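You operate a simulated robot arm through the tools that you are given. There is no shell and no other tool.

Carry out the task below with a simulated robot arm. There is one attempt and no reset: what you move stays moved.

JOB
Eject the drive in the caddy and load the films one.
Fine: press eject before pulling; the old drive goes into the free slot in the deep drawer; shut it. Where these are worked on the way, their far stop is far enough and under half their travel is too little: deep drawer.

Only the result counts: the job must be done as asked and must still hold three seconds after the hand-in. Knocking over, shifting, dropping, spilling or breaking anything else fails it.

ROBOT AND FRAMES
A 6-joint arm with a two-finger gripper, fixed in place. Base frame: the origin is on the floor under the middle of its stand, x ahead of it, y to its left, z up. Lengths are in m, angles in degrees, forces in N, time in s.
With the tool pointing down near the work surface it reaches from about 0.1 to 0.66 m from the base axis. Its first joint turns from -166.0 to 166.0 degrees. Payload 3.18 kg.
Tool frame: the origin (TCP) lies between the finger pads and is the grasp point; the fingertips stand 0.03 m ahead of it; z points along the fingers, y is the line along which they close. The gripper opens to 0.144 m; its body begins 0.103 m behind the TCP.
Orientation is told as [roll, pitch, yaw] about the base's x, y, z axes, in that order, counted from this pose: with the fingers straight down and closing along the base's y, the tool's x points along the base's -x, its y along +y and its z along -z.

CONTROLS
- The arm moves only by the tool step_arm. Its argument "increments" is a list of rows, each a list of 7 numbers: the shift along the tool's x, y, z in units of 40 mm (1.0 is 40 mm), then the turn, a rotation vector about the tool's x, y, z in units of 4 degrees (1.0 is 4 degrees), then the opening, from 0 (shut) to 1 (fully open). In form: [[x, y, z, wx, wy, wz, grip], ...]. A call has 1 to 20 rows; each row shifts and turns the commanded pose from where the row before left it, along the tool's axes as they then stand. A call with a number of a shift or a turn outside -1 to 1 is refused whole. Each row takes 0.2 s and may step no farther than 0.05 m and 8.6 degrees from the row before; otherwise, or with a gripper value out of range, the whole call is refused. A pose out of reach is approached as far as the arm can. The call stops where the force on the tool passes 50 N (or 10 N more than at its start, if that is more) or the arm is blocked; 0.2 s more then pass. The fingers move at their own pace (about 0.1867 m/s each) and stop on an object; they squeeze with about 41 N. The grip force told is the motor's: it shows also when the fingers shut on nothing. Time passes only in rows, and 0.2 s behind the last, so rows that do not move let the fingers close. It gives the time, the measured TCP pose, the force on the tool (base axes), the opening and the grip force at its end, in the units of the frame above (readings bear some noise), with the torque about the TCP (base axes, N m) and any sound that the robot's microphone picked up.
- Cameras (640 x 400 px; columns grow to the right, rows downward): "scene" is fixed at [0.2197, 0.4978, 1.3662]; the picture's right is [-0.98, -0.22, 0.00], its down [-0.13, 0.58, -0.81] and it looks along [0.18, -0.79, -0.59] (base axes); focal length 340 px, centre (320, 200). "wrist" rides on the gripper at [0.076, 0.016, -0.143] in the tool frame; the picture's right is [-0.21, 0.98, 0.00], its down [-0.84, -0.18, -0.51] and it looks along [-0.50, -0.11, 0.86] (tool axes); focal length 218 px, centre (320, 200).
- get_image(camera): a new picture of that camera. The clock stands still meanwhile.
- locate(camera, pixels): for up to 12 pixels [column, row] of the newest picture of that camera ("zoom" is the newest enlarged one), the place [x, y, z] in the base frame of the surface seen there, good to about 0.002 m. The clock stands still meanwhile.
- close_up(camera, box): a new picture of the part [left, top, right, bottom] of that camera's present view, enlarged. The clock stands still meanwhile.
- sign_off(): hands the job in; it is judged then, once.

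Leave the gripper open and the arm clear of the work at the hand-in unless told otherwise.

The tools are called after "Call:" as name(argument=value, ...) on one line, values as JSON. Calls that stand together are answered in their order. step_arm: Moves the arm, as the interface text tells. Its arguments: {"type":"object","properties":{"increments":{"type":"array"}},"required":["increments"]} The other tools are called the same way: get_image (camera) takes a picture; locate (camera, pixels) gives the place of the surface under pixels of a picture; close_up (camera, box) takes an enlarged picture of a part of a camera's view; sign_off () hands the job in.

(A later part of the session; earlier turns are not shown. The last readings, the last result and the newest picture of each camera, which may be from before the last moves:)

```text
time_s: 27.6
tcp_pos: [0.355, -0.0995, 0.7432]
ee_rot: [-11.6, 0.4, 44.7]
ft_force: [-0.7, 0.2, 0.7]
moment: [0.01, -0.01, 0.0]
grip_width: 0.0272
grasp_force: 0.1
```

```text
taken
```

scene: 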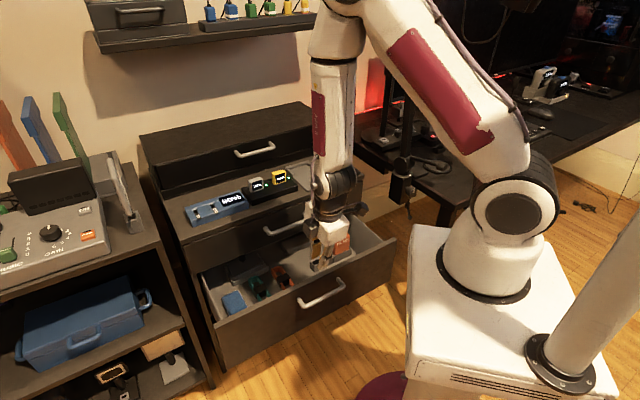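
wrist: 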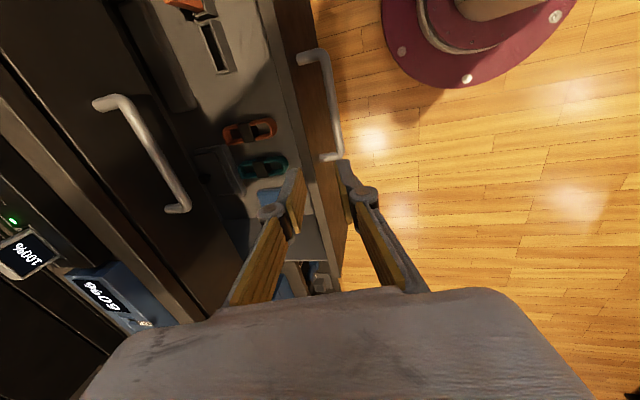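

I can see an orange item and an empty slotted rack in the drawer (toward the caddy side). I rise further to look with a free view.

Call:
step_arm(increments=[[0, -0.15, -0.735, 0, 0, 0, 0.3], [0, -0.15, -0.735, 0, 0, 0, 0.3], [0, -0.15, -0.735, 0, 0, 0, 0.3], [0, -0.15, -0.735, 0, 0, 0, 0.3], [0, -0.15, -0.735, 0, 0, 0, 0.3], [0, -0.15, -0.735, 0, 0, 0, 0.3]])

Call:
close_up(camera="scene", box=[190, 200, 410, 350])

```text
time_s: 29.0
tcp_pos: [0.3585, -0.0999, 0.9222]
ee_rot: [-12.0, 0.9, 45.8]
ft_force: [-0.3, 2.0, -0.6]
moment: [-0.24, 0.01, -0.07]
grip_width: 0.0437
grasp_force: 0.1
```

```text
2.67 times, centred on (300, 275) of scene
```

zoom: 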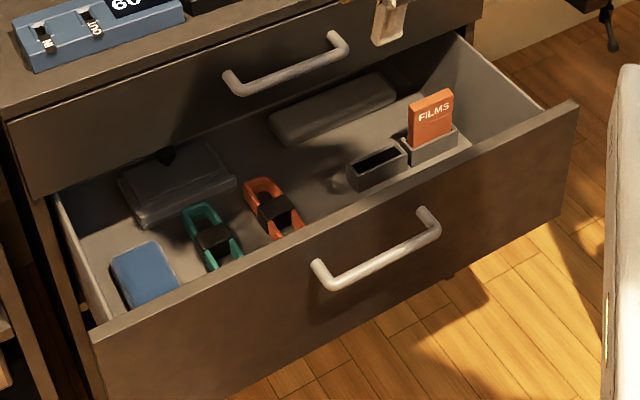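

Clear: the orange FILMS drive stands in a grey slot block, with the free slot block beside it. I locate these.

Call:
locate(camera="zoom", pixels=[[432, 108], [412, 97], [454, 92], [431, 140], [432, 98], [378, 170], [350, 160], [402, 148], [378, 158], [452, 130], [410, 150], [375, 182]])

Call:
locate(camera="scene", pixels=[[230, 325], [300, 288], [380, 244], [340, 266], [316, 294], [347, 282], [390, 250], [250, 290], [370, 240]])

Call:
close_up(camera="scene", box=[310, 220, 370, 280])

```text
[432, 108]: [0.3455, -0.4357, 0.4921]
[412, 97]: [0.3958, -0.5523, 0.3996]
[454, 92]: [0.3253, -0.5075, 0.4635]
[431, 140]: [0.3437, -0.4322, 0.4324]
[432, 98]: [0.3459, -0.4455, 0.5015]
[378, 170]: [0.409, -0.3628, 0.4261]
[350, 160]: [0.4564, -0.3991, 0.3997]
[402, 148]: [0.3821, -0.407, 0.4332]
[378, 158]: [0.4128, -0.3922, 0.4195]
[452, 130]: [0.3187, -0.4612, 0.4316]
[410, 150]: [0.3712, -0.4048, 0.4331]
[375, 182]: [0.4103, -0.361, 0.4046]
```

```text
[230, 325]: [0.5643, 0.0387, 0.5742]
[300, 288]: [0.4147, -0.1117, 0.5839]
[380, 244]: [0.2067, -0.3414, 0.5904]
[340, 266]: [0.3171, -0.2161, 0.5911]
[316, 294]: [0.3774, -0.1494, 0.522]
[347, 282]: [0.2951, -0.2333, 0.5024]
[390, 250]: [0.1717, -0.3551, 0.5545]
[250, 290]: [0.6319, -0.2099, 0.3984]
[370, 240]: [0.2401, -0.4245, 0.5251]
```

```text
6.67 times, centred on (340, 250) of scene
```

zoom: 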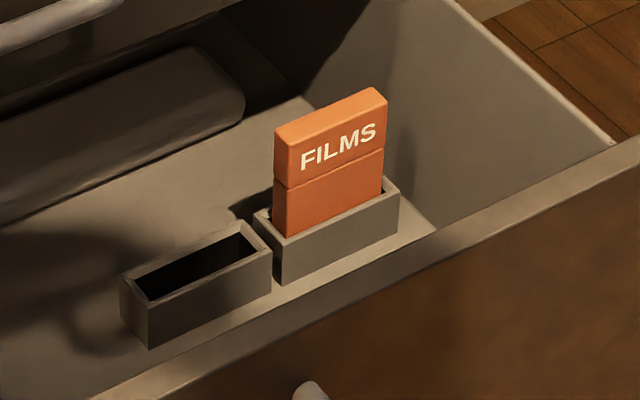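

FILMS: front face u≈0.55, v≈−0.063, top z≈0.502; free slot at v≈0.015. The drawer front is at u≈0.372 (≈0.2 m out), but the rack still lies just under the dresser's front edge, so I want it further open. I set the tool vertical first.

Call:
step_arm(increments=[[0, 0, 0, -0.75, 0, 0, 0.35], [0, 0, 0, -0.75, 0, 0, 0.35], [0, 0, 0, -0.75, 0, 0, 0.35], [0, 0, 0, -0.75, 0, 0, 0.35]])

Call:
close_up(camera="scene", box=[190, 220, 410, 360])

Call:
locate(camera="zoom", pixels=[[120, 345], [200, 301], [300, 247], [420, 182], [540, 115], [300, 242], [300, 238], [300, 233], [420, 176], [420, 170], [420, 166], [540, 108]])

```text
time_s: 30.0
tcp_pos: [0.3577, -0.0963, 0.9226]
ee_rot: [0.5, 0.5, 44.7]
ft_force: [0.2, -1.2, 0.2]
moment: [-0.04, 0.01, 0.0]
grip_width: 0.0506
grasp_force: 0.2
```

```text
2.86 times, centred on (300, 290) of scene
```

zoom: 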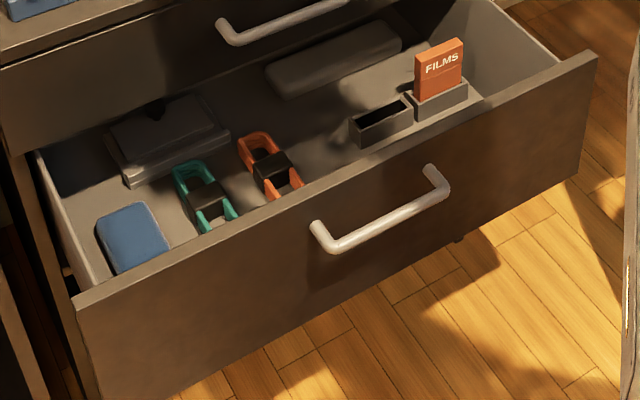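

```text
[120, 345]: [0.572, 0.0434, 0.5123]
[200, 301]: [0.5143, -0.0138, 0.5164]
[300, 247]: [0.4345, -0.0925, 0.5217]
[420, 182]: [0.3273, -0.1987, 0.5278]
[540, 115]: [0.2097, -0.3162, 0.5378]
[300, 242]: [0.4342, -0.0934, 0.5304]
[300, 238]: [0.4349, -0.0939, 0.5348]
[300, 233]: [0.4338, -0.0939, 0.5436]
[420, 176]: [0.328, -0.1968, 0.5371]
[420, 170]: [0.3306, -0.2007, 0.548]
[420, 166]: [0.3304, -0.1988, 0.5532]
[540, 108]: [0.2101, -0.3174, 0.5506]
```

I locate the panel's top edge (bright band in the close-up) for thickness and height.

Call:
locate(camera="zoom", pixels=[[300, 215], [300, 209], [300, 206], [300, 203], [300, 200], [300, 197], [300, 194], [300, 190], [170, 275], [170, 265], [170, 260], [170, 256]])

Call:
close_up(camera="scene", box=[250, 250, 330, 310])

```text
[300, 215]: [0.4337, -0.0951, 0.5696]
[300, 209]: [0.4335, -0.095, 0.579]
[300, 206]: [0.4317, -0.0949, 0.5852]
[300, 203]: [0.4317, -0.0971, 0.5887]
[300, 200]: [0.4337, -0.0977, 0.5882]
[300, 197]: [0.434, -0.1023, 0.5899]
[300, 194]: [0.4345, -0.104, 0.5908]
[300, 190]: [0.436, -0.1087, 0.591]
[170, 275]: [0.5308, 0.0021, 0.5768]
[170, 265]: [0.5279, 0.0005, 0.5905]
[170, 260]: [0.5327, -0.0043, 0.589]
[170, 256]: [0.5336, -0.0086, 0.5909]
```

```text
6.67 times, centred on (290, 280) of scene
```

zoom: 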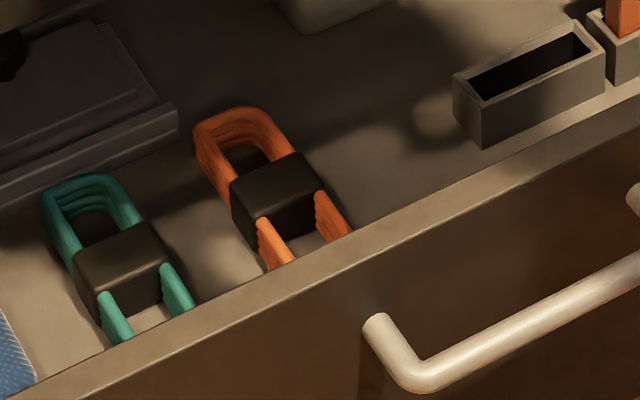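

Panel top edge z≈0.590, u≈0.373–0.389. I'll straddle it at v≈0.26 (beside the handle) with a vertical tool. Moving above it and descending to z≈0.65.

Call:
step_arm(increments=[[-0.94, -0.75, 0, 0, 0, 0, 0.4], [-0.94, -0.75, 0, 0, 0, 0, 0.4], [0, 0, 1, 0, 0, 0, 0.4], [0, 0, 1, 0, 0, 0, 0.4], [0, 0, 1, 0, 0, 0, 0.4], [0, 0, 1, 0, 0, 0, 0.4], [0, 0, 1, 0, 0, 0, 0.4]])

Call:
get_image(camera="scene")

```text
time_s: 31.6
tcp_pos: [0.4514, -0.0871, 0.7215]
ee_rot: [0.4, 0.4, 44.7]
ft_force: [-0.2, -0.2, 0.4]
moment: [-0.02, 0.01, -0.01]
grip_width: 0.0577
grasp_force: 0.1
```

```text
taken
```

scene: 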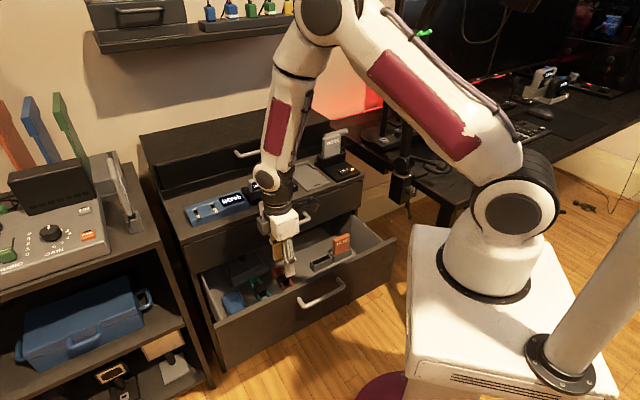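

Position is right above the panel edge (u≈0.381, v≈0.258). I descend to straddle it.

Call:
step_arm(increments=[[0, 0, 0.9, 0, 0, 0, 0.4], [0, 0, 0.9, 0, 0, 0, 0.4], [0, 0, 0.8, 0, 0, 0, 0.4], [0, 0, 0.75, 0, 0, 0, 0.4]])

Call:
close_up(camera="wrist", box=[220, 80, 460, 230])

Call:
close_up(camera="scene", box=[220, 190, 360, 310])

```text
time_s: 32.6
tcp_pos: [0.4502, -0.0863, 0.5882]
ee_rot: [0.5, 0.2, 44.7]
ft_force: [-0.3, 0.4, -0.3]
moment: [0.01, 0.03, 0.0]
grip_width: 0.0578
grasp_force: 0.0
```

```text
2.67 times, centred on (340, 155) of wrist
```

zoom: 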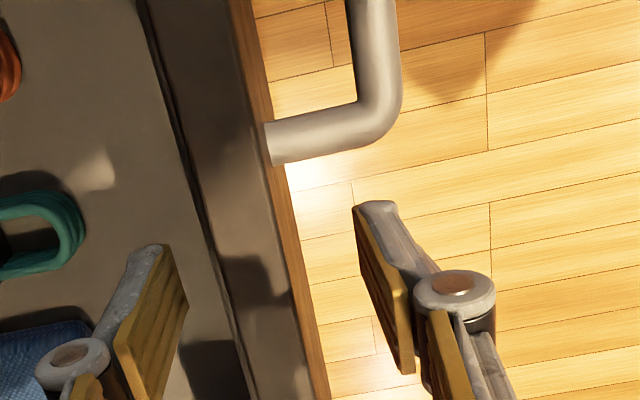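

```text
3.33 times, centred on (290, 250) of scene
```

zoom: 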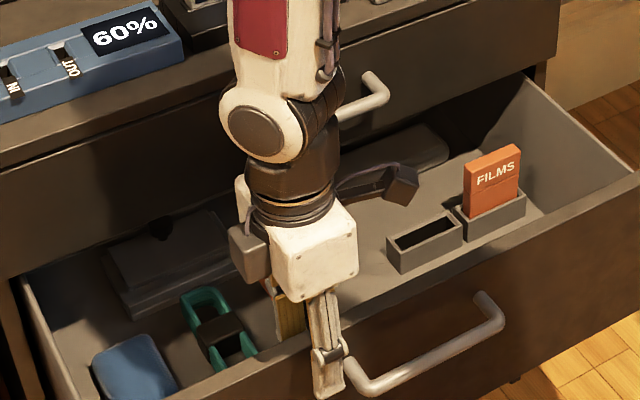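

The fingers straddle the panel edge. I close them on the panel.

Call:
step_arm(increments=[[0, 0, 0.1, 0, 0, 0, 0.0], [0, 0, 0, 0, 0, 0, 0.0], [0, 0, 0, 0, 0, 0, 0.0], [0, 0, 0, 0, 0, 0, 0.0]])

```text
time_s: 33.6
tcp_pos: [0.4516, -0.0871, 0.5847]
ee_rot: [0.1, 0.3, 44.7]
ft_force: [4.1, 1.8, 44.8]
moment: [0.26, -0.34, 0.4]
grip_width: 0.0238
grasp_force: 44.3
```

Gripped, but with 45 N upward load. I raise 3 mm to relieve it.

Call:
step_arm(increments=[[0, 0, -0.05, 0, 0, 0, 0.0], [0, 0, -0.03, 0, 0, 0, 0.0]])

```text
time_s: 34.2
tcp_pos: [0.4495, -0.0863, 0.5855]
ee_rot: [0.3, 0.4, 44.9]
ft_force: [22.0, 22.3, -28.2]
moment: [0.51, -0.56, 0.78]
grip_width: 0.0241
grasp_force: 44.9
```

I trim the lateral load slightly and start pulling the panel toward the robot.

Call:
step_arm(increments=[[-0.04, 0.2, 0.03, 0, 0, 0, 0.0], [0, 0.25, 0, 0, 0, 0, 0.0], [0, 0.25, 0, 0, 0, 0, 0.0]])

```text
time_s: 35.0
tcp_pos: [0.4301, -0.065, 0.5853]
ee_rot: [0.6, 0.5, 44.8]
ft_force: [4.5, 1.6, -20.1]
moment: [-0.1, 0.03, 0.47]
grip_width: 0.0238
grasp_force: 45.1
```

The drawer keeps coming (p≈0.23). I continue pulling.

Call:
step_arm(increments=[[0, 0.3, 0.02, 0, 0, 0, 0.0], [0, 0.3, 0, 0, 0, 0, 0.0], [0, 0.3, 0, 0, 0, 0, 0.0], [0, 0.3, 0, 0, 0, 0, 0.0]])

```text
time_s: 36.0
tcp_pos: [0.3953, -0.031, 0.5856]
ee_rot: [0.6, 0.5, 44.7]
ft_force: [-14.3, -15.3, 17.8]
moment: [-0.76, 0.81, 0.36]
grip_width: 0.0241
grasp_force: 45.5
```

p≈0.28 and still moving. I continue in small steps.

Call:
step_arm(increments=[[0, 0.25, -0.01, 0, 0, 0, 0.0], [0, 0.25, 0, 0, 0, 0, 0.0], [0, 0.25, 0, 0, 0, 0, 0.0]])

Call:
get_image(camera="scene")

```text
time_s: 36.7
tcp_pos: [0.3831, -0.0182, 0.5857]
ee_rot: [0.3, 0.2, 44.5]
ft_force: [-0.5, -17.5, 1.5]
moment: [-0.47, 0.1, 0.79]
grip_width: 0.024
grasp_force: 45.3
stopped in row 3: the force on the tool passed its limit at 60 N (the readings are from after the stop); the commanded pose is now the measured one
```

```text
taken
```

scene: 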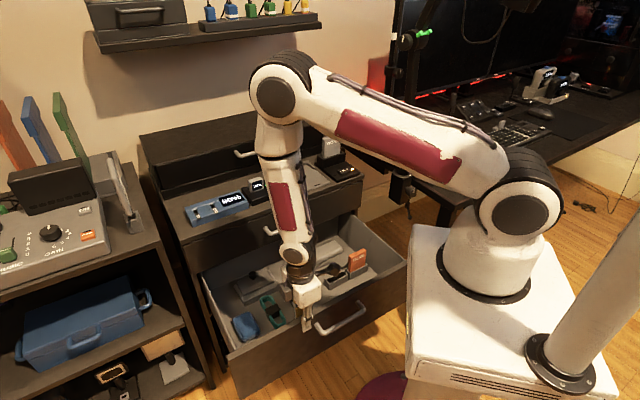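

Far stop reached (p≈0.30). I release and rise straight up.

Call:
step_arm(increments=[[0, 0, 0, 0, 0, 0, 0.4], [0, 0, 0, 0, 0, 0, 0.4], [0, 0, -0.5, 0, 0, 0, 0.4], [0, 0, -1, 0, 0, 0, 0.4], [0, 0, -1, 0, 0, 0, 0.4], [0, 0, -1, 0, 0, 0, 0.4], [0, 0, -1, 0, 0, 0, 0.4], [0, 0, -1, 0, 0, 0, 0.4], [0, 0, -1, 0, 0, 0, 0.4], [0, 0, -1, 0, 0, 0, 0.4]])

Call:
get_image(camera="scene")

Call:
close_up(camera="scene", box=[320, 225, 390, 295])

```text
time_s: 38.9
tcp_pos: [0.3841, -0.0182, 0.8845]
ee_rot: [0.3, 0.3, 44.6]
ft_force: [-0.4, -0.2, 0.1]
moment: [0.02, 0.02, -0.02]
grip_width: 0.0576
grasp_force: 0.0
```

```text
taken
```

scene: 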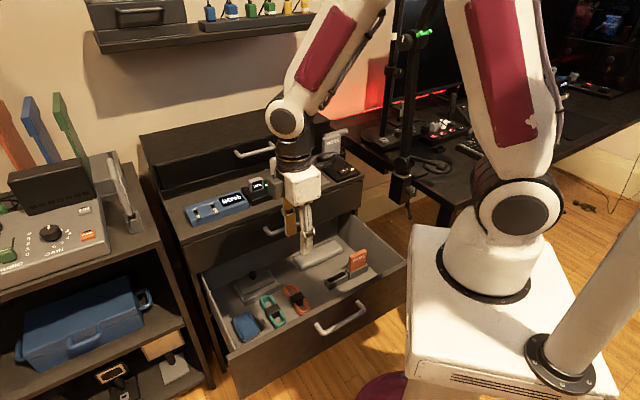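

```text
5.71 times, centred on (355, 260) of scene
```

zoom: 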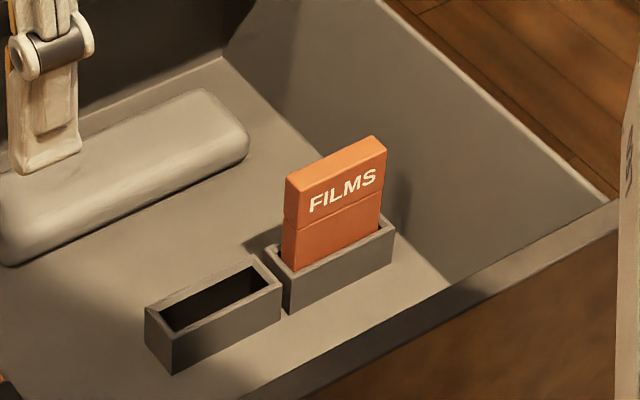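

Now the rack is well exposed. I locate the block rims and the FILMS drive in this close-up.

Call:
locate(camera="zoom", pixels=[[290, 240], [378, 198], [290, 200], [380, 150], [335, 180], [335, 215], [340, 152], [325, 160], [210, 315], [150, 315], [270, 275], [215, 290]])

Call:
locate(camera="zoom", pixels=[[152, 309], [248, 262], [273, 286], [175, 332], [167, 312], [247, 270], [265, 285], [185, 322], [265, 250], [388, 232], [290, 276], [340, 275]])

```text
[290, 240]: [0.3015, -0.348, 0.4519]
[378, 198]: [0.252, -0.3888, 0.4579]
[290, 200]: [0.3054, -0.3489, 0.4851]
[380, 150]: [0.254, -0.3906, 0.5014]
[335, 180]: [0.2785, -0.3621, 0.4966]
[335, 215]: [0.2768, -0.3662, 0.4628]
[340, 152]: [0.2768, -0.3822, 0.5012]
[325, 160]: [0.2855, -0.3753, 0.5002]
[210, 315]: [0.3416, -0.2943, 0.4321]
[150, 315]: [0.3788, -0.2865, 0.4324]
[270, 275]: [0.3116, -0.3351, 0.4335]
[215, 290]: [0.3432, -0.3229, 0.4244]
```

```text
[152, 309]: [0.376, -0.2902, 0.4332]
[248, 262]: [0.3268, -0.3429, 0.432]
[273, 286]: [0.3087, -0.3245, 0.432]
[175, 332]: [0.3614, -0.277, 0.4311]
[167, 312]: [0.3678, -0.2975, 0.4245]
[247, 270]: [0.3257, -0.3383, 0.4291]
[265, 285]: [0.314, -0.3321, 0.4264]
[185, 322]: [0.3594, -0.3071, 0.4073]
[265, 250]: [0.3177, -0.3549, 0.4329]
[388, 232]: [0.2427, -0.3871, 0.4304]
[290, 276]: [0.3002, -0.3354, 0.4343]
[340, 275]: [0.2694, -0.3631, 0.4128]
```

FILMS centre ≈ (u 0.460, v −0.0645); free slot centre ≈ (u 0.461, v 0.0245). I check the drawer's right wall position and get finer rim points on the free slot.

Call:
locate(camera="zoom", pixels=[[430, 200], [470, 240], [400, 130], [420, 245], [350, 60], [520, 180], [120, 150], [200, 230], [440, 290], [100, 350]])

Call:
close_up(camera="scene", box=[320, 262, 376, 297])

```text
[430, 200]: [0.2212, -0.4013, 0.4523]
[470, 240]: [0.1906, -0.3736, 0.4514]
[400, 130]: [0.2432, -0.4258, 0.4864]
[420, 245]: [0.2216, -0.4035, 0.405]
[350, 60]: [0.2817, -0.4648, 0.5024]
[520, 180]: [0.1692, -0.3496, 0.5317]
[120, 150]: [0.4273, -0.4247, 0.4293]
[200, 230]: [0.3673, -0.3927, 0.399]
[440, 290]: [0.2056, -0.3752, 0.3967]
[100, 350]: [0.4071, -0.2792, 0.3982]
```

```text
11.43 times, centred on (348, 280) of scene
```

zoom: 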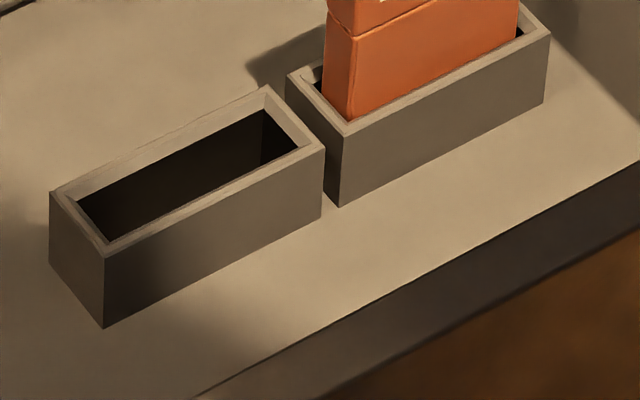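

The drawer's side wall is at v≈−0.128, fairly near the FILMS drive, so I need the finger outline. I take a wrist picture and locate points on the fingers.

Call:
get_image(camera="wrist")

Call:
close_up(camera="wrist", box=[240, 130, 440, 300])

```text
taken
```

wrist: 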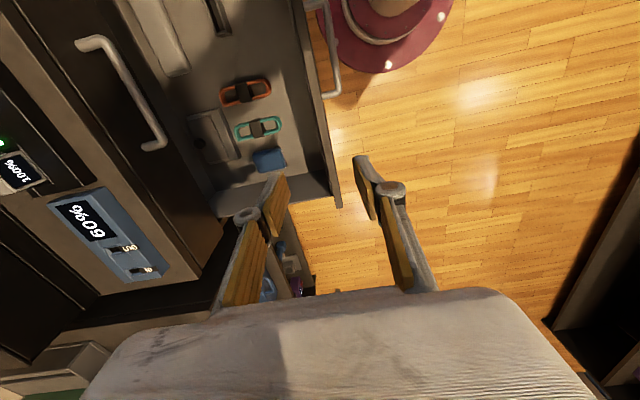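

```text
2.35 times, centred on (340, 215) of wrist
```

zoom: 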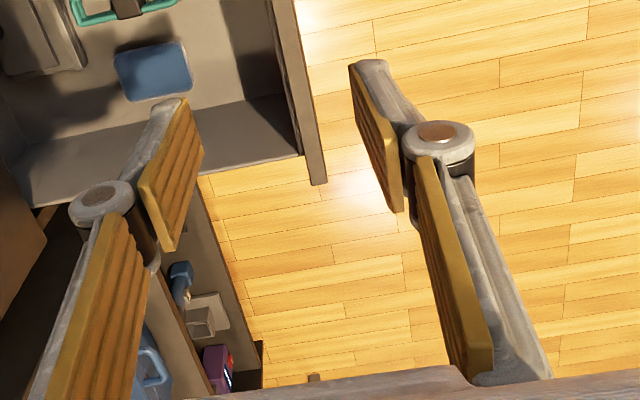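

I locate points on the finger pads and knuckles.

Call:
locate(camera="zoom", pixels=[[355, 72], [372, 140], [398, 205], [380, 66], [437, 133], [470, 140], [175, 165], [178, 108], [150, 195], [102, 197], [74, 200], [440, 250]])

```text
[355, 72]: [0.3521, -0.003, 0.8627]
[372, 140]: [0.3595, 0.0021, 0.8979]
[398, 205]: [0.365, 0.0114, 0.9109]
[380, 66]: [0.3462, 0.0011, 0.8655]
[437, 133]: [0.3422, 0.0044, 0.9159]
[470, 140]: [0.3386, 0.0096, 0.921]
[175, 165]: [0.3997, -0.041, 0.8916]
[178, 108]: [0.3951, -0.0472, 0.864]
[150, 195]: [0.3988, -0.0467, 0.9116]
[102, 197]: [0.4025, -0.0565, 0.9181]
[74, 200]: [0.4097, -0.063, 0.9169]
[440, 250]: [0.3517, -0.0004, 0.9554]
```

Pad faces/knuckles measured: knuckle outer edge sits ~22 mm outside each pad face, so a pick-up along v with a ~71 mm opening clears the wall. Next I turn back to yaw −45 (camera facing the dresser) and shut the fingers for pressing EJECT.

Call:
step_arm(increments=[[0, 0, -0.5, 0, 0, 1, 0.3], [0, 0, -0.5, 0, 0, 1, 0.2], [0, 0, 0, 0, 0, 1, 0.1], [0, 0, 0, 0, 0, 1, 0], [0, 0, 0, 0, 0, 1, 0], [0, 0, 0, 0, 0, 1, 0], [0, 0, 0, 0, 0, 1, 0], [0, 0, 0, 0, 0, 1, 0], [0, 0, 0, 0, 0, 1, 0], [0, 0, 0, 0, 0, 1, 0], [0, 0, 0, 0, 0, 1, 0], [0, 0, 0, 0, 0, 1, 0], [0, 0, 0, 0, 0, 1, 0], [0, 0, 0, 0, 0, 1, 0], [0, 0, 0, 0, 0, 1, 0], [0, 0, 0, 0, 0, 1, 0], [0, 0, 0, 0, 0, 1, 0], [0, 0, 0, 0, 0, 1, 0], [0, 0, 0, 0, 0, 1, 0], [0, 0, 0, 0, 0, 1, 0]])

Call:
step_arm(increments=[[0, 0, 0, 0, 0, 1, 0], [0, 0, 0, 0, 0, 1, 0], [0, 0, 0, 0, 0, 0.4, 0]])

```text
time_s: 43.1
tcp_pos: [0.3847, -0.0179, 0.9252]
ee_rot: [-0.2, 0.2, -35.5]
ft_force: [0.4, 0.1, 0.3]
moment: [-0.01, 0.0, -0.02]
grip_width: 0.0
grasp_force: 30.4
```

```text
time_s: 43.9
tcp_pos: [0.3848, -0.0181, 0.9248]
ee_rot: [-0.2, 0.2, -45.2]
ft_force: [0.4, 0.4, -0.1]
moment: [0.0, -0.06, 0.01]
grip_width: 0.0
grasp_force: 30.8
```

Yaw −45 reached with fingers shut. I move across toward the caddy at z≈0.925.

Call:
step_arm(increments=[[-0.458, -0.981, 0, 0, 0, 0, 0], [-0.458, -0.981, 0, 0, 0, 0, 0], [-0.458, -0.981, 0, 0, 0, 0, 0], [-0.458, -0.981, 0, 0, 0, 0, 0], [-0.458, -0.981, 0, 0, 0, 0, 0], [-0.458, -0.981, 0, 0, 0, 0, 0], [-0.458, -0.981, 0, 0, 0, 0, 0], [-0.458, -0.981, 0, 0, 0, 0, 0], [-0.458, -0.981, 0, 0, 0, 0, 0]])

```text
time_s: 45.9
tcp_pos: [0.2512, -0.3834, 0.9254]
ee_rot: [-0.3, 0.2, -45.1]
ft_force: [0.7, 0.1, 0.5]
moment: [0.0, -0.05, 0.01]
grip_width: 0.0001
grasp_force: 31.1
```

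On the caddy's line (u≈0.449, v≈−0.0935). I tilt 15° outward.

Call:
step_arm(increments=[[0, 0, 0, 0, -0.9375, 0, 0], [0, 0, 0, 0, -0.9375, 0, 0], [0, 0, 0, 0, -0.9375, 0, 0], [0, 0, 0, 0, -0.9375, 0, 0]])

Call:
get_image(camera="wrist")

```text
time_s: 46.9
tcp_pos: [0.25, -0.3833, 0.9265]
ee_rot: [-0.3, -14.7, -45.1]
ft_force: [0.5, 0.6, 0.7]
moment: [0.03, 0.01, -0.02]
grip_width: 0.0001
grasp_force: 30.7
```

```text
taken
```

wrist: 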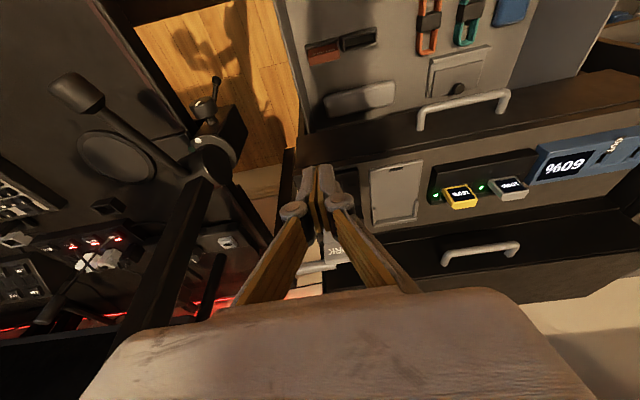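

Now forward and down to hover above the EJECT button (button at u≈0.603, v≈−0.094, z≈0.76).

Call:
step_arm(increments=[[-0.572, 0, 0.705, 0, 0, 0, 0], [-0.572, 0, 0.705, 0, 0, 0, 0], [-0.572, 0, 0.705, 0, 0, 0, 0], [-0.572, 0, 0.705, 0, 0, 0, 0], [-0.572, 0, 0.705, 0, 0, 0, 0]])

Call:
close_up(camera="wrist", box=[220, 120, 420, 280])

Call:
close_up(camera="scene", box=[290, 110, 390, 200])

```text
time_s: 48.1
tcp_pos: [0.3548, -0.4875, 0.8194]
ee_rot: [-0.2, -14.8, -45.1]
ft_force: [-0.2, 0.4, -0.3]
moment: [0.0, 0.01, 0.01]
grip_width: 0.0001
grasp_force: 30.9
```

```text
2.50 times, centred on (320, 200) of wrist
```

zoom: 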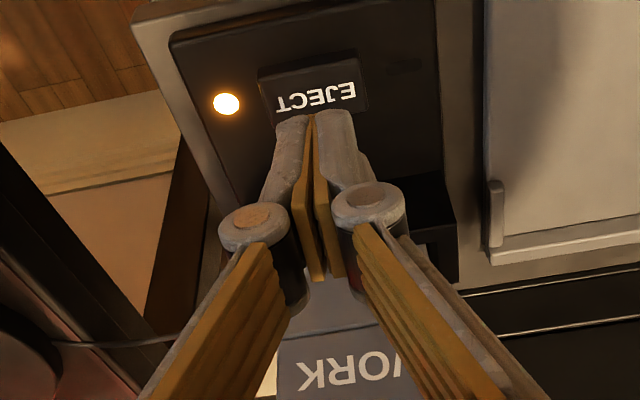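

```text
4.44 times, centred on (340, 155) of scene
```

zoom: 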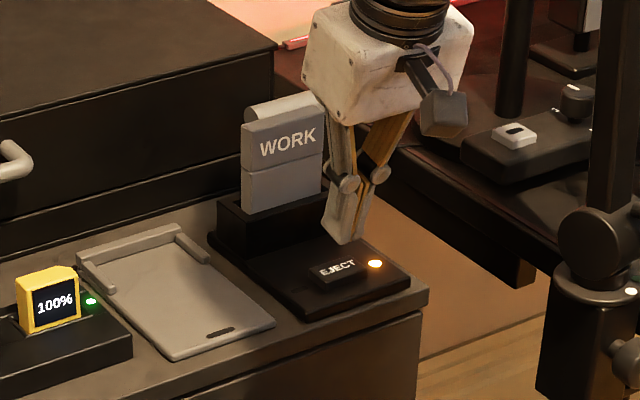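

I check the button's exact centre in this scene close-up at about (337,268).

Call:
locate(camera="zoom", pixels=[[337, 267], [320, 275], [355, 262], [345, 278], [330, 262], [345, 240], [340, 236]])

```text
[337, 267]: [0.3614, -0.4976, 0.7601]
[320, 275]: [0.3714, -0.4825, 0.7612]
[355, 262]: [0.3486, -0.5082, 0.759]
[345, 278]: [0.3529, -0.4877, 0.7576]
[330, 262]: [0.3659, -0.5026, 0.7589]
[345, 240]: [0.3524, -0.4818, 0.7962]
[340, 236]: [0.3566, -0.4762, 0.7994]
```

Fingertips are centred over the button. I lower vertically, gently, watching the force and sound.

Call:
step_arm(increments=[[0.081, 0, 0.302, 0, 0, 0, 0], [0.081, 0, 0.302, 0, 0, 0, 0], [0.026, 0, 0.0966, 0, 0, 0, 0], [0.026, 0, 0.0966, 0, 0, 0, 0]])

```text
time_s: 49.1
tcp_pos: [0.3555, -0.4887, 0.7854]
ee_rot: [-0.2, -14.8, -45.1]
ft_force: [-0.8, 0.6, 1.5]
moment: [0.0, 0.03, 0.01]
grip_width: 0.0059
grasp_force: 30.4
heard: click
```

A click was heard. I raise a little and look whether the drive was ejected.

Call:
step_arm(increments=[[-0.1, 0, -0.39, 0, 0, 0, 0], [-0.1, 0, -0.39, 0, 0, 0, 0]])

Call:
close_up(camera="scene", box=[290, 110, 390, 200])

Call:
close_up(camera="wrist", box=[220, 120, 420, 280])

```text
time_s: 49.7
tcp_pos: [0.3548, -0.4874, 0.8182]
ee_rot: [-0.2, -14.8, -45.0]
ft_force: [0.5, -0.6, -0.3]
moment: [-0.01, 0.04, -0.03]
grip_width: 0.0001
grasp_force: 30.9
```

```text
4.44 times, centred on (340, 155) of scene
```

zoom: 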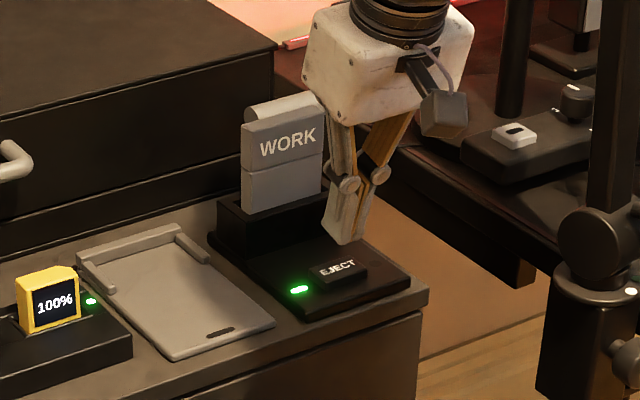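

```text
2.50 times, centred on (320, 200) of wrist
```

zoom: 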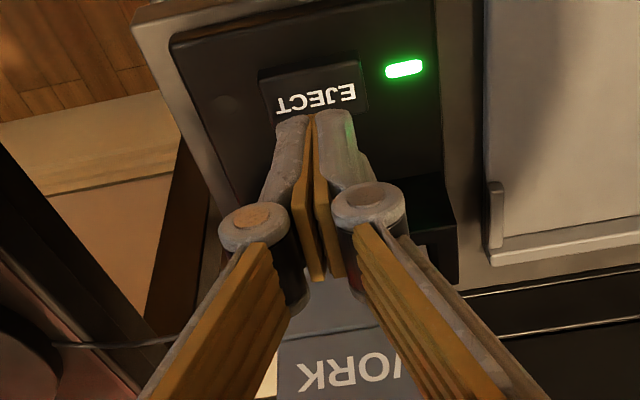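

The lamp changed from amber to green: the drive is released. I rise above the drive, open the fingers to ~79 mm and move over it.

Call:
step_arm(increments=[[-0.205, 0, -0.765, 0, 0, 0, 0], [-0.205, 0, -0.765, 0, 0, 0, 0], [-0.205, 0, -0.765, 0, 0, 0, 0.55], [-0.703, 0, 0.189, 0, 0, 0, 0.55], [-0.703, 0, 0.189, 0, 0, 0, 0.55], [-0.703, 0, 0.189, 0, 0, 0, 0.55]])

Call:
get_image(camera="wrist")

Call:
close_up(camera="scene", box=[290, 80, 390, 180])

```text
time_s: 51.1
tcp_pos: [0.4174, -0.5492, 0.9142]
ee_rot: [-0.2, -14.8, -45.1]
ft_force: [0.9, 0.1, 0.9]
moment: [0.0, 0.04, -0.06]
grip_width: 0.079
grasp_force: 0.1
```

```text
taken
```

wrist: 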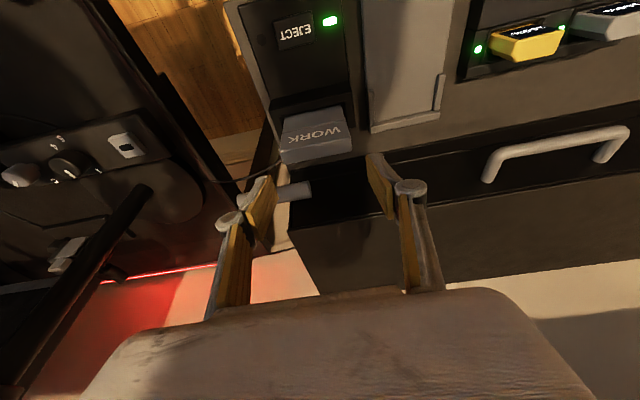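

```text
4.00 times, centred on (340, 130) of scene
```

zoom: 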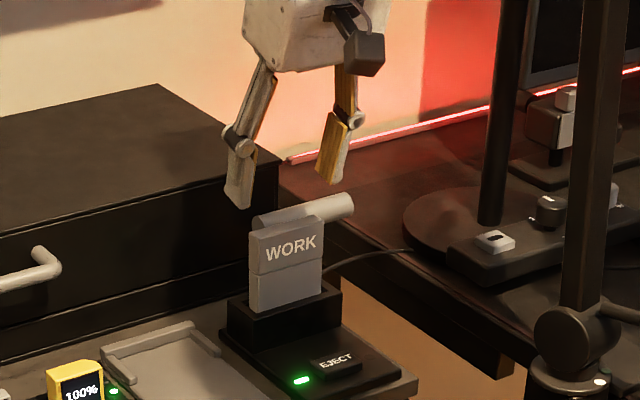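

The gripper is above the drive. I check the drive's top-face corners with a wrist close-up.

Call:
close_up(camera="wrist", box=[250, 80, 400, 180])

```text
4.00 times, centred on (325, 130) of wrist
```

zoom: 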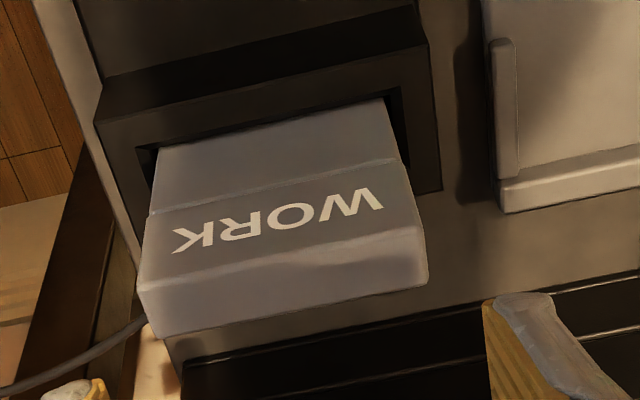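

I locate the top-face corners and the slot edges around the drive.

Call:
locate(camera="zoom", pixels=[[146, 290], [412, 236], [420, 280], [162, 332], [280, 265], [290, 300], [157, 190], [392, 140], [160, 150], [385, 103], [145, 170], [400, 120]])

```text
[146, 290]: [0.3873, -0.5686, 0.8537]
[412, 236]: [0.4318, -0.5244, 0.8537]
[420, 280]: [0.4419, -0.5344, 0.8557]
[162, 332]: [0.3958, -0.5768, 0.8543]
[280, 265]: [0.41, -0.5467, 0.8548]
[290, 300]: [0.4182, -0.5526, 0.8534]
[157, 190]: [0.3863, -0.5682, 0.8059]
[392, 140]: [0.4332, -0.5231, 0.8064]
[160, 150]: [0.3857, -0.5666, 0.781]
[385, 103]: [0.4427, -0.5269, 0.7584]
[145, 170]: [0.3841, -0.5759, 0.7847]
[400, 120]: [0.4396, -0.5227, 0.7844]
```

Drive: centre (u 0.683, v −0.0965), 64 mm × 15 mm, top z 0.8545. I descend so the pads flank it (TCP z≈0.8415).

Call:
step_arm(increments=[[0.121, -0.0206, 0.439, 0, 0, 0, 0.55], [0.121, -0.0206, 0.439, 0, 0, 0, 0.55], [0.121, -0.0206, 0.439, 0, 0, 0, 0.55], [0.121, -0.0206, 0.439, 0, 0, 0, 0.55]])

Call:
close_up(camera="wrist", box=[220, 80, 440, 280])

Call:
close_up(camera="scene", box=[290, 90, 390, 180])

```text
time_s: 52.1
tcp_pos: [0.4139, -0.5504, 0.8391]
ee_rot: [-0.2, -14.9, -45.1]
ft_force: [-0.6, 0.1, -0.2]
moment: [0.04, -0.02, 0.01]
grip_width: 0.0792
grasp_force: 0.0
```

```text
2.00 times, centred on (330, 180) of wrist
```

zoom: 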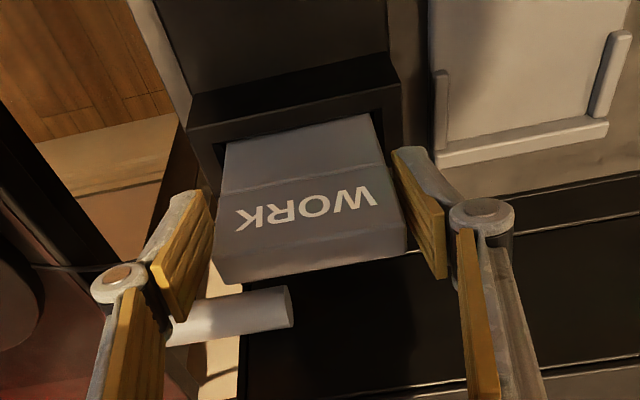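

```text
4.44 times, centred on (340, 135) of scene
```

zoom: 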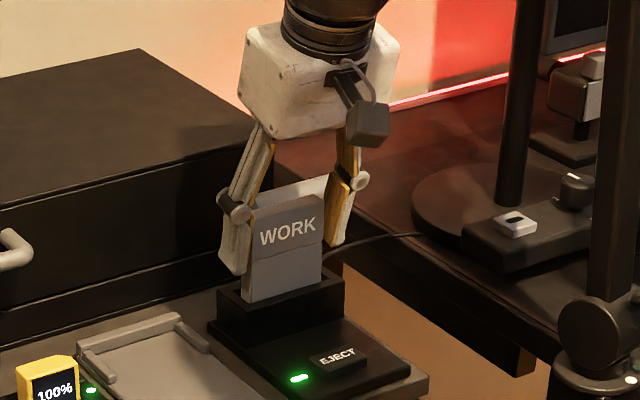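

The drive sits centred between the pads. I close on it.

Call:
step_arm(increments=[[0, 0, 0, 0, 0, 0, 0.0], [0, 0, 0, 0, 0, 0, 0.0], [0, 0, 0, 0, 0, 0, 0.0]])

```text
time_s: 52.9
tcp_pos: [0.4143, -0.5508, 0.8393]
ee_rot: [-0.2, -14.8, -45.1]
ft_force: [9.1, 6.2, 0.1]
moment: [0.36, -0.54, 0.1]
grip_width: 0.067
grasp_force: 40.9
```

Gripped (67 mm, 41 N). Reference grip pose: u≈0.6824, v≈−0.0965, z≈0.839. Now I lift straight up slowly.

Call:
step_arm(increments=[[-0.065, 0, -0.2415, 0, 0, 0, 0.0], [-0.065, 0, -0.2415, 0, 0, 0, 0.0], [-0.065, 0, -0.2415, 0, 0, 0, 0.0]])

Call:
close_up(camera="scene", box=[290, 90, 390, 180])

```text
time_s: 53.7
tcp_pos: [0.4128, -0.5524, 0.8707]
ee_rot: [-0.3, -14.9, -45.1]
ft_force: [-0.6, 1.0, -1.8]
moment: [0.0, -0.03, 0.0]
grip_width: 0.0671
grasp_force: 41.3
```

```text
4.44 times, centred on (340, 135) of scene
```

zoom: 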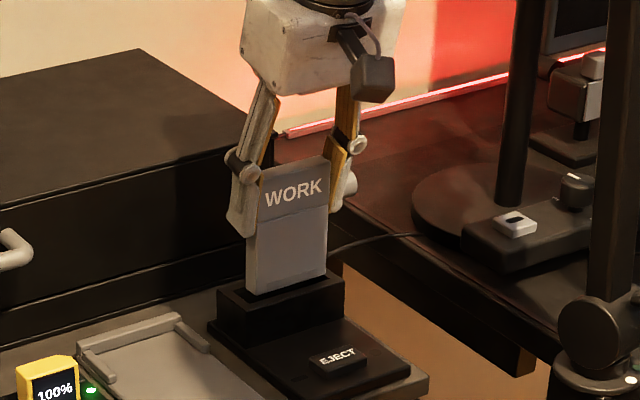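

The drive comes out; the lamp went off. I lift further until it is fully clear.

Call:
step_arm(increments=[[-0.108, 0, -0.4025, 0, 0, 0, 0.0], [-0.108, 0, -0.4025, 0, 0, 0, 0.0], [-0.108, 0, -0.4025, 0, 0, 0, 0.0]])

Call:
get_image(camera="scene")

Call:
close_up(camera="scene", box=[290, 70, 390, 180])

Call:
close_up(camera="wrist", box=[220, 60, 440, 280])

```text
time_s: 54.5
tcp_pos: [0.4137, -0.551, 0.9192]
ee_rot: [-0.2, -14.8, -45.1]
ft_force: [-0.3, -0.1, -1.9]
moment: [0.01, 0.02, 0.0]
grip_width: 0.0671
grasp_force: 40.8
```

```text
taken
```

scene: 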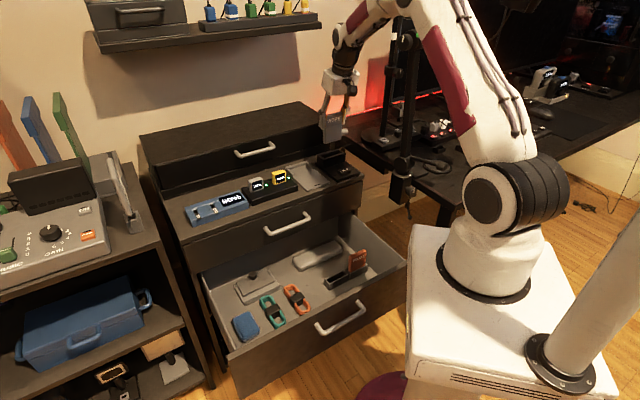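

```text
3.64 times, centred on (340, 125) of scene
```

zoom: 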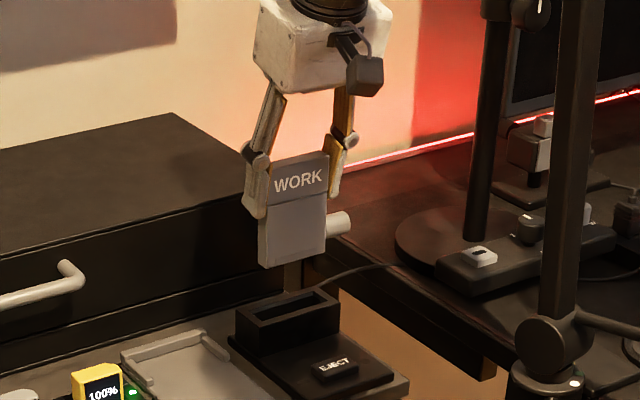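

```text
1.82 times, centred on (330, 170) of wrist
```

zoom: 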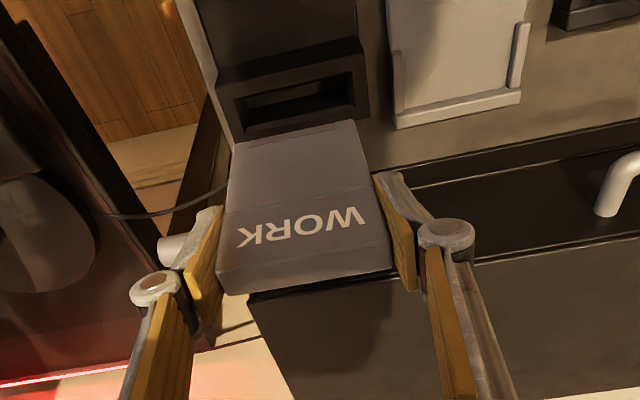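

The drive is out. I measure how it hangs in the gripper and the now empty dock slot.

Call:
close_up(camera="scene", box=[310, 95, 370, 180])

```text
4.71 times, centred on (340, 138) of scene
```

zoom: 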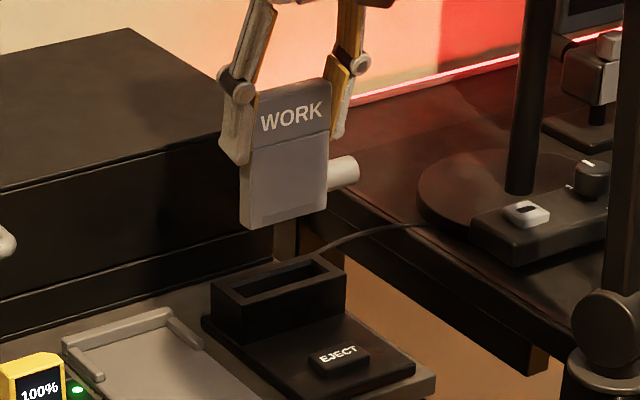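

Call:
locate(camera="zoom", pixels=[[262, 100], [325, 88], [290, 95], [245, 215], [322, 205], [285, 210], [245, 150], [323, 140], [290, 120], [285, 180], [280, 224], [300, 86]])

Call:
locate(camera="zoom", pixels=[[213, 285], [243, 308], [345, 272], [318, 256], [232, 289], [250, 303], [335, 272], [312, 261], [240, 299], [290, 285], [270, 272], [228, 282]])

```text
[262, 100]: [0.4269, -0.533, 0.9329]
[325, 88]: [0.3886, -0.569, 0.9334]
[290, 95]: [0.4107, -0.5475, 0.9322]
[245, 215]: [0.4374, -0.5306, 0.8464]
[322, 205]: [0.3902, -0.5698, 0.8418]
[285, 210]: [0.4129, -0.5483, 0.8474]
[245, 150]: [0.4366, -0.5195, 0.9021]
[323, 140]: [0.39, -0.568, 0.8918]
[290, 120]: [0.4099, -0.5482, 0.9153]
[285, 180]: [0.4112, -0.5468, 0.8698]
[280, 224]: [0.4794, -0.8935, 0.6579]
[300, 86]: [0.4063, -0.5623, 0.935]
```

```text
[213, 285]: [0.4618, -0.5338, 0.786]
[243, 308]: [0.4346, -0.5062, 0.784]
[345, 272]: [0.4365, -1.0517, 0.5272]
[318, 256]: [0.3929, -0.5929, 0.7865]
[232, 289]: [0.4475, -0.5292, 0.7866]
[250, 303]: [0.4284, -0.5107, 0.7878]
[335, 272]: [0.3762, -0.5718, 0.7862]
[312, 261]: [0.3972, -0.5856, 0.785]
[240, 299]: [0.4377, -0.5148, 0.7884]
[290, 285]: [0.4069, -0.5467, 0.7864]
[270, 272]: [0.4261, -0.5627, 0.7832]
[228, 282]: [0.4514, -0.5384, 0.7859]
```

The drive hangs vertical, bottom ≈85 mm below TCP; dock slot centre ≈ (u 0.683, v −0.096). Now I carry it back at this height to u≈0.461, v≈0.

Call:
step_arm(increments=[[0.89, 0.405, -0.238, 0, 0, 0, 0.0], [0.89, 0.405, -0.238, 0, 0, 0, 0.0], [0.89, 0.405, -0.238, 0, 0, 0, 0.0], [0.89, 0.405, -0.238, 0, 0, 0, 0.0], [0.89, 0.405, -0.238, 0, 0, 0, 0.0], [0.89, 0.405, -0.238, 0, 0, 0, 0.0]])

```text
time_s: 55.9
tcp_pos: [0.3272, -0.3243, 0.9207]
ee_rot: [-0.1, -14.8, -45.1]
ft_force: [0.2, -0.3, -1.8]
moment: [0.01, 0.03, -0.03]
grip_width: 0.0672
grasp_force: 41.3
```

At u≈0.461, v≈0.002. I descend in two parts, watching for the straight-wrist region.

Call:
step_arm(increments=[[0.21, 0, 0.785, 0, 0, 0, 0.0], [0.21, 0, 0.785, 0, 0, 0, 0.0], [0.21, 0, 0.785, 0, 0, 0, 0.0], [0.21, 0, 0.785, 0, 0, 0, 0.0]])

Call:
step_arm(increments=[[0.105, 0, 0.3925, 0, 0, 0, 0.0], [0.105, 0, 0.3925, 0, 0, 0, 0.0], [0.105, 0, 0.3925, 0, 0, 0, 0.0], [0.105, 0, 0.3925, 0, 0, 0, 0.0]])

```text
time_s: 56.9
tcp_pos: [0.3275, -0.327, 0.7895]
ee_rot: [-0.3, -14.8, -45.1]
ft_force: [0.5, 0.1, -2.0]
moment: [0.0, 0.03, 0.0]
grip_width: 0.0673
grasp_force: 41.1
```

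```text
time_s: 57.9
tcp_pos: [0.3254, -0.3262, 0.725]
ee_rot: [-0.1, -14.9, -45.1]
ft_force: [0.0, 0.6, -1.6]
moment: [0.01, 0.02, 0.01]
grip_width: 0.0674
grasp_force: 40.9
```

No trouble. I continue down to z≈0.63 and then look.

Call:
step_arm(increments=[[0.154, 0, 0.573, 0, 0, 0, 0.0], [0.154, 0, 0.573, 0, 0, 0, 0.0], [0.154, 0, 0.573, 0, 0, 0, 0.0], [0.154, 0, 0.573, 0, 0, 0, 0.0]])

Call:
get_image(camera="wrist")

Call:
get_image(camera="scene")

```text
time_s: 58.9
tcp_pos: [0.3259, -0.3247, 0.6294]
ee_rot: [-0.2, -14.8, -45.2]
ft_force: [0.7, 0.8, -1.6]
moment: [-0.02, -0.02, -0.01]
grip_width: 0.0674
grasp_force: 41.4
```

```text
taken
```

wrist: 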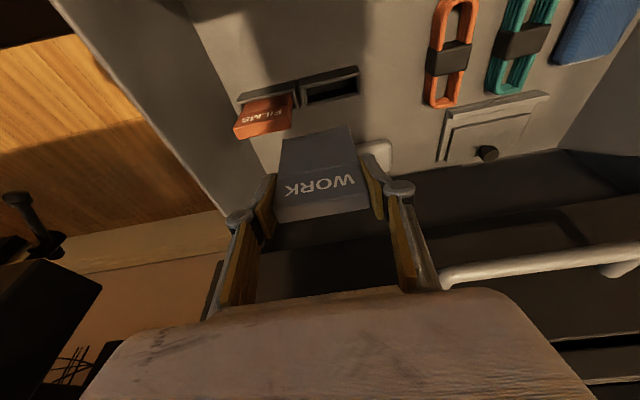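

```text
taken
```

scene: 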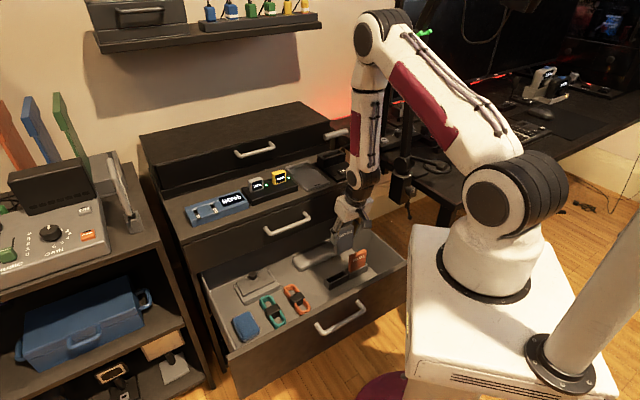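

The wrist camera sees the free slot and the held drive. I take a close-up of the slots for precise rim positions.

Call:
close_up(camera="wrist", box=[225, 55, 375, 145])

```text
4.27 times, centred on (300, 100) of wrist
```

zoom: 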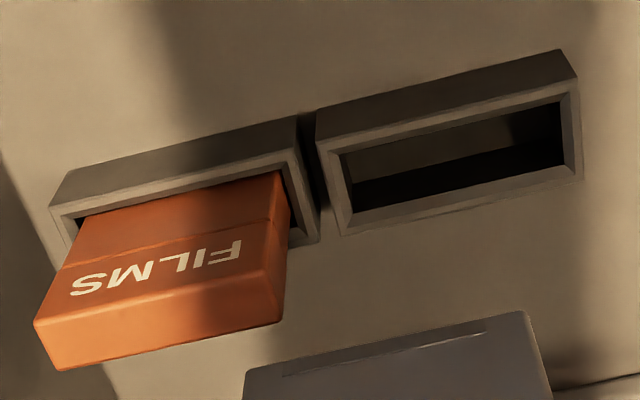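

I locate the free slot's rim corners (outer and inner) and the FILMS top corners.

Call:
locate(camera="zoom", pixels=[[320, 143], [574, 82], [343, 232], [578, 176], [337, 152], [562, 97], [353, 212], [566, 163], [328, 185], [578, 130], [450, 118], [460, 200]])

Call:
locate(camera="zoom", pixels=[[38, 322], [268, 272], [282, 318], [60, 365], [150, 300], [165, 335], [53, 208], [295, 150], [315, 240], [290, 235], [90, 215], [280, 175]])

```text
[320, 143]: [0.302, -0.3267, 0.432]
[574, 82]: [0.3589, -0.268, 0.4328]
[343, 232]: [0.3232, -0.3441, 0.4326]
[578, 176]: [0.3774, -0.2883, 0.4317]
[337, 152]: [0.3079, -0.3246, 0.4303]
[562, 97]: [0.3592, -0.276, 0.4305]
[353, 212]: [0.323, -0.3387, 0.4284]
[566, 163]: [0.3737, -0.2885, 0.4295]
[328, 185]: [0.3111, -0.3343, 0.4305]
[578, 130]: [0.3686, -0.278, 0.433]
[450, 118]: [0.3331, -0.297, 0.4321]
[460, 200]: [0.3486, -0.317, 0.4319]
```

```text
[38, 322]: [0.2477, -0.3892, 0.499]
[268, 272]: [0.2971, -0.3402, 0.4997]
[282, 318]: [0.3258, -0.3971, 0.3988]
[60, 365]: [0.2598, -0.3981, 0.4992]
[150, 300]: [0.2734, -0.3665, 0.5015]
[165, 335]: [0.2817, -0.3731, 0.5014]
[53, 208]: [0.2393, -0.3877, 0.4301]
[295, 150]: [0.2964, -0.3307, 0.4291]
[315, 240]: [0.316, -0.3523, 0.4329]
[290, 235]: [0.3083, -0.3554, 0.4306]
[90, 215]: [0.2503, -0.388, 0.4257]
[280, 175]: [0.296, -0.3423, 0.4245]
```

By the wrist camera, free slot centre = (0.458, 0.024) and FILMS ≈ (0.458, −0.065). I measure the held drive with the same camera to get a differential offset.

Call:
close_up(camera="wrist", box=[255, 120, 395, 225])

```text
3.81 times, centred on (325, 172) of wrist
```

zoom: 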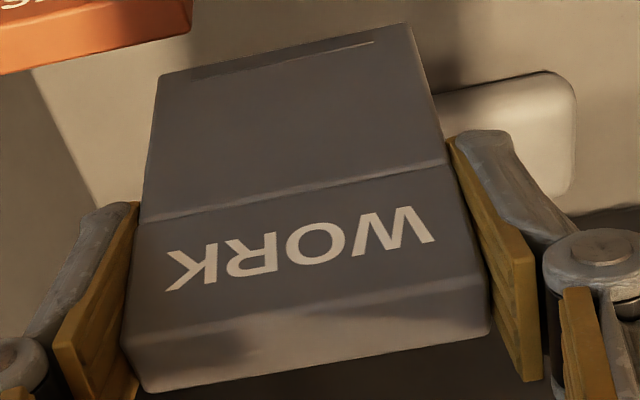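

Call:
locate(camera="zoom", pixels=[[128, 342], [480, 285], [487, 330], [150, 388], [300, 315], [310, 355], [165, 82], [408, 32], [290, 60], [300, 130], [145, 210], [440, 160]])

```text
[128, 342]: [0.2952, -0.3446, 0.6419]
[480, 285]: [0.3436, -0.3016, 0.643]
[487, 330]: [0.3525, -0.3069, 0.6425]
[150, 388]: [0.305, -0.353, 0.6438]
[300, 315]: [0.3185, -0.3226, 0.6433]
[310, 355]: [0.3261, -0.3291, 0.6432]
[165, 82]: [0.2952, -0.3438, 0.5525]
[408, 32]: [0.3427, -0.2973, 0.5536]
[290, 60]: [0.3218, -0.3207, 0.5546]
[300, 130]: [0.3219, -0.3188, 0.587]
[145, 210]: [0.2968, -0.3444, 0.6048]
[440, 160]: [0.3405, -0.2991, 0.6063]
```

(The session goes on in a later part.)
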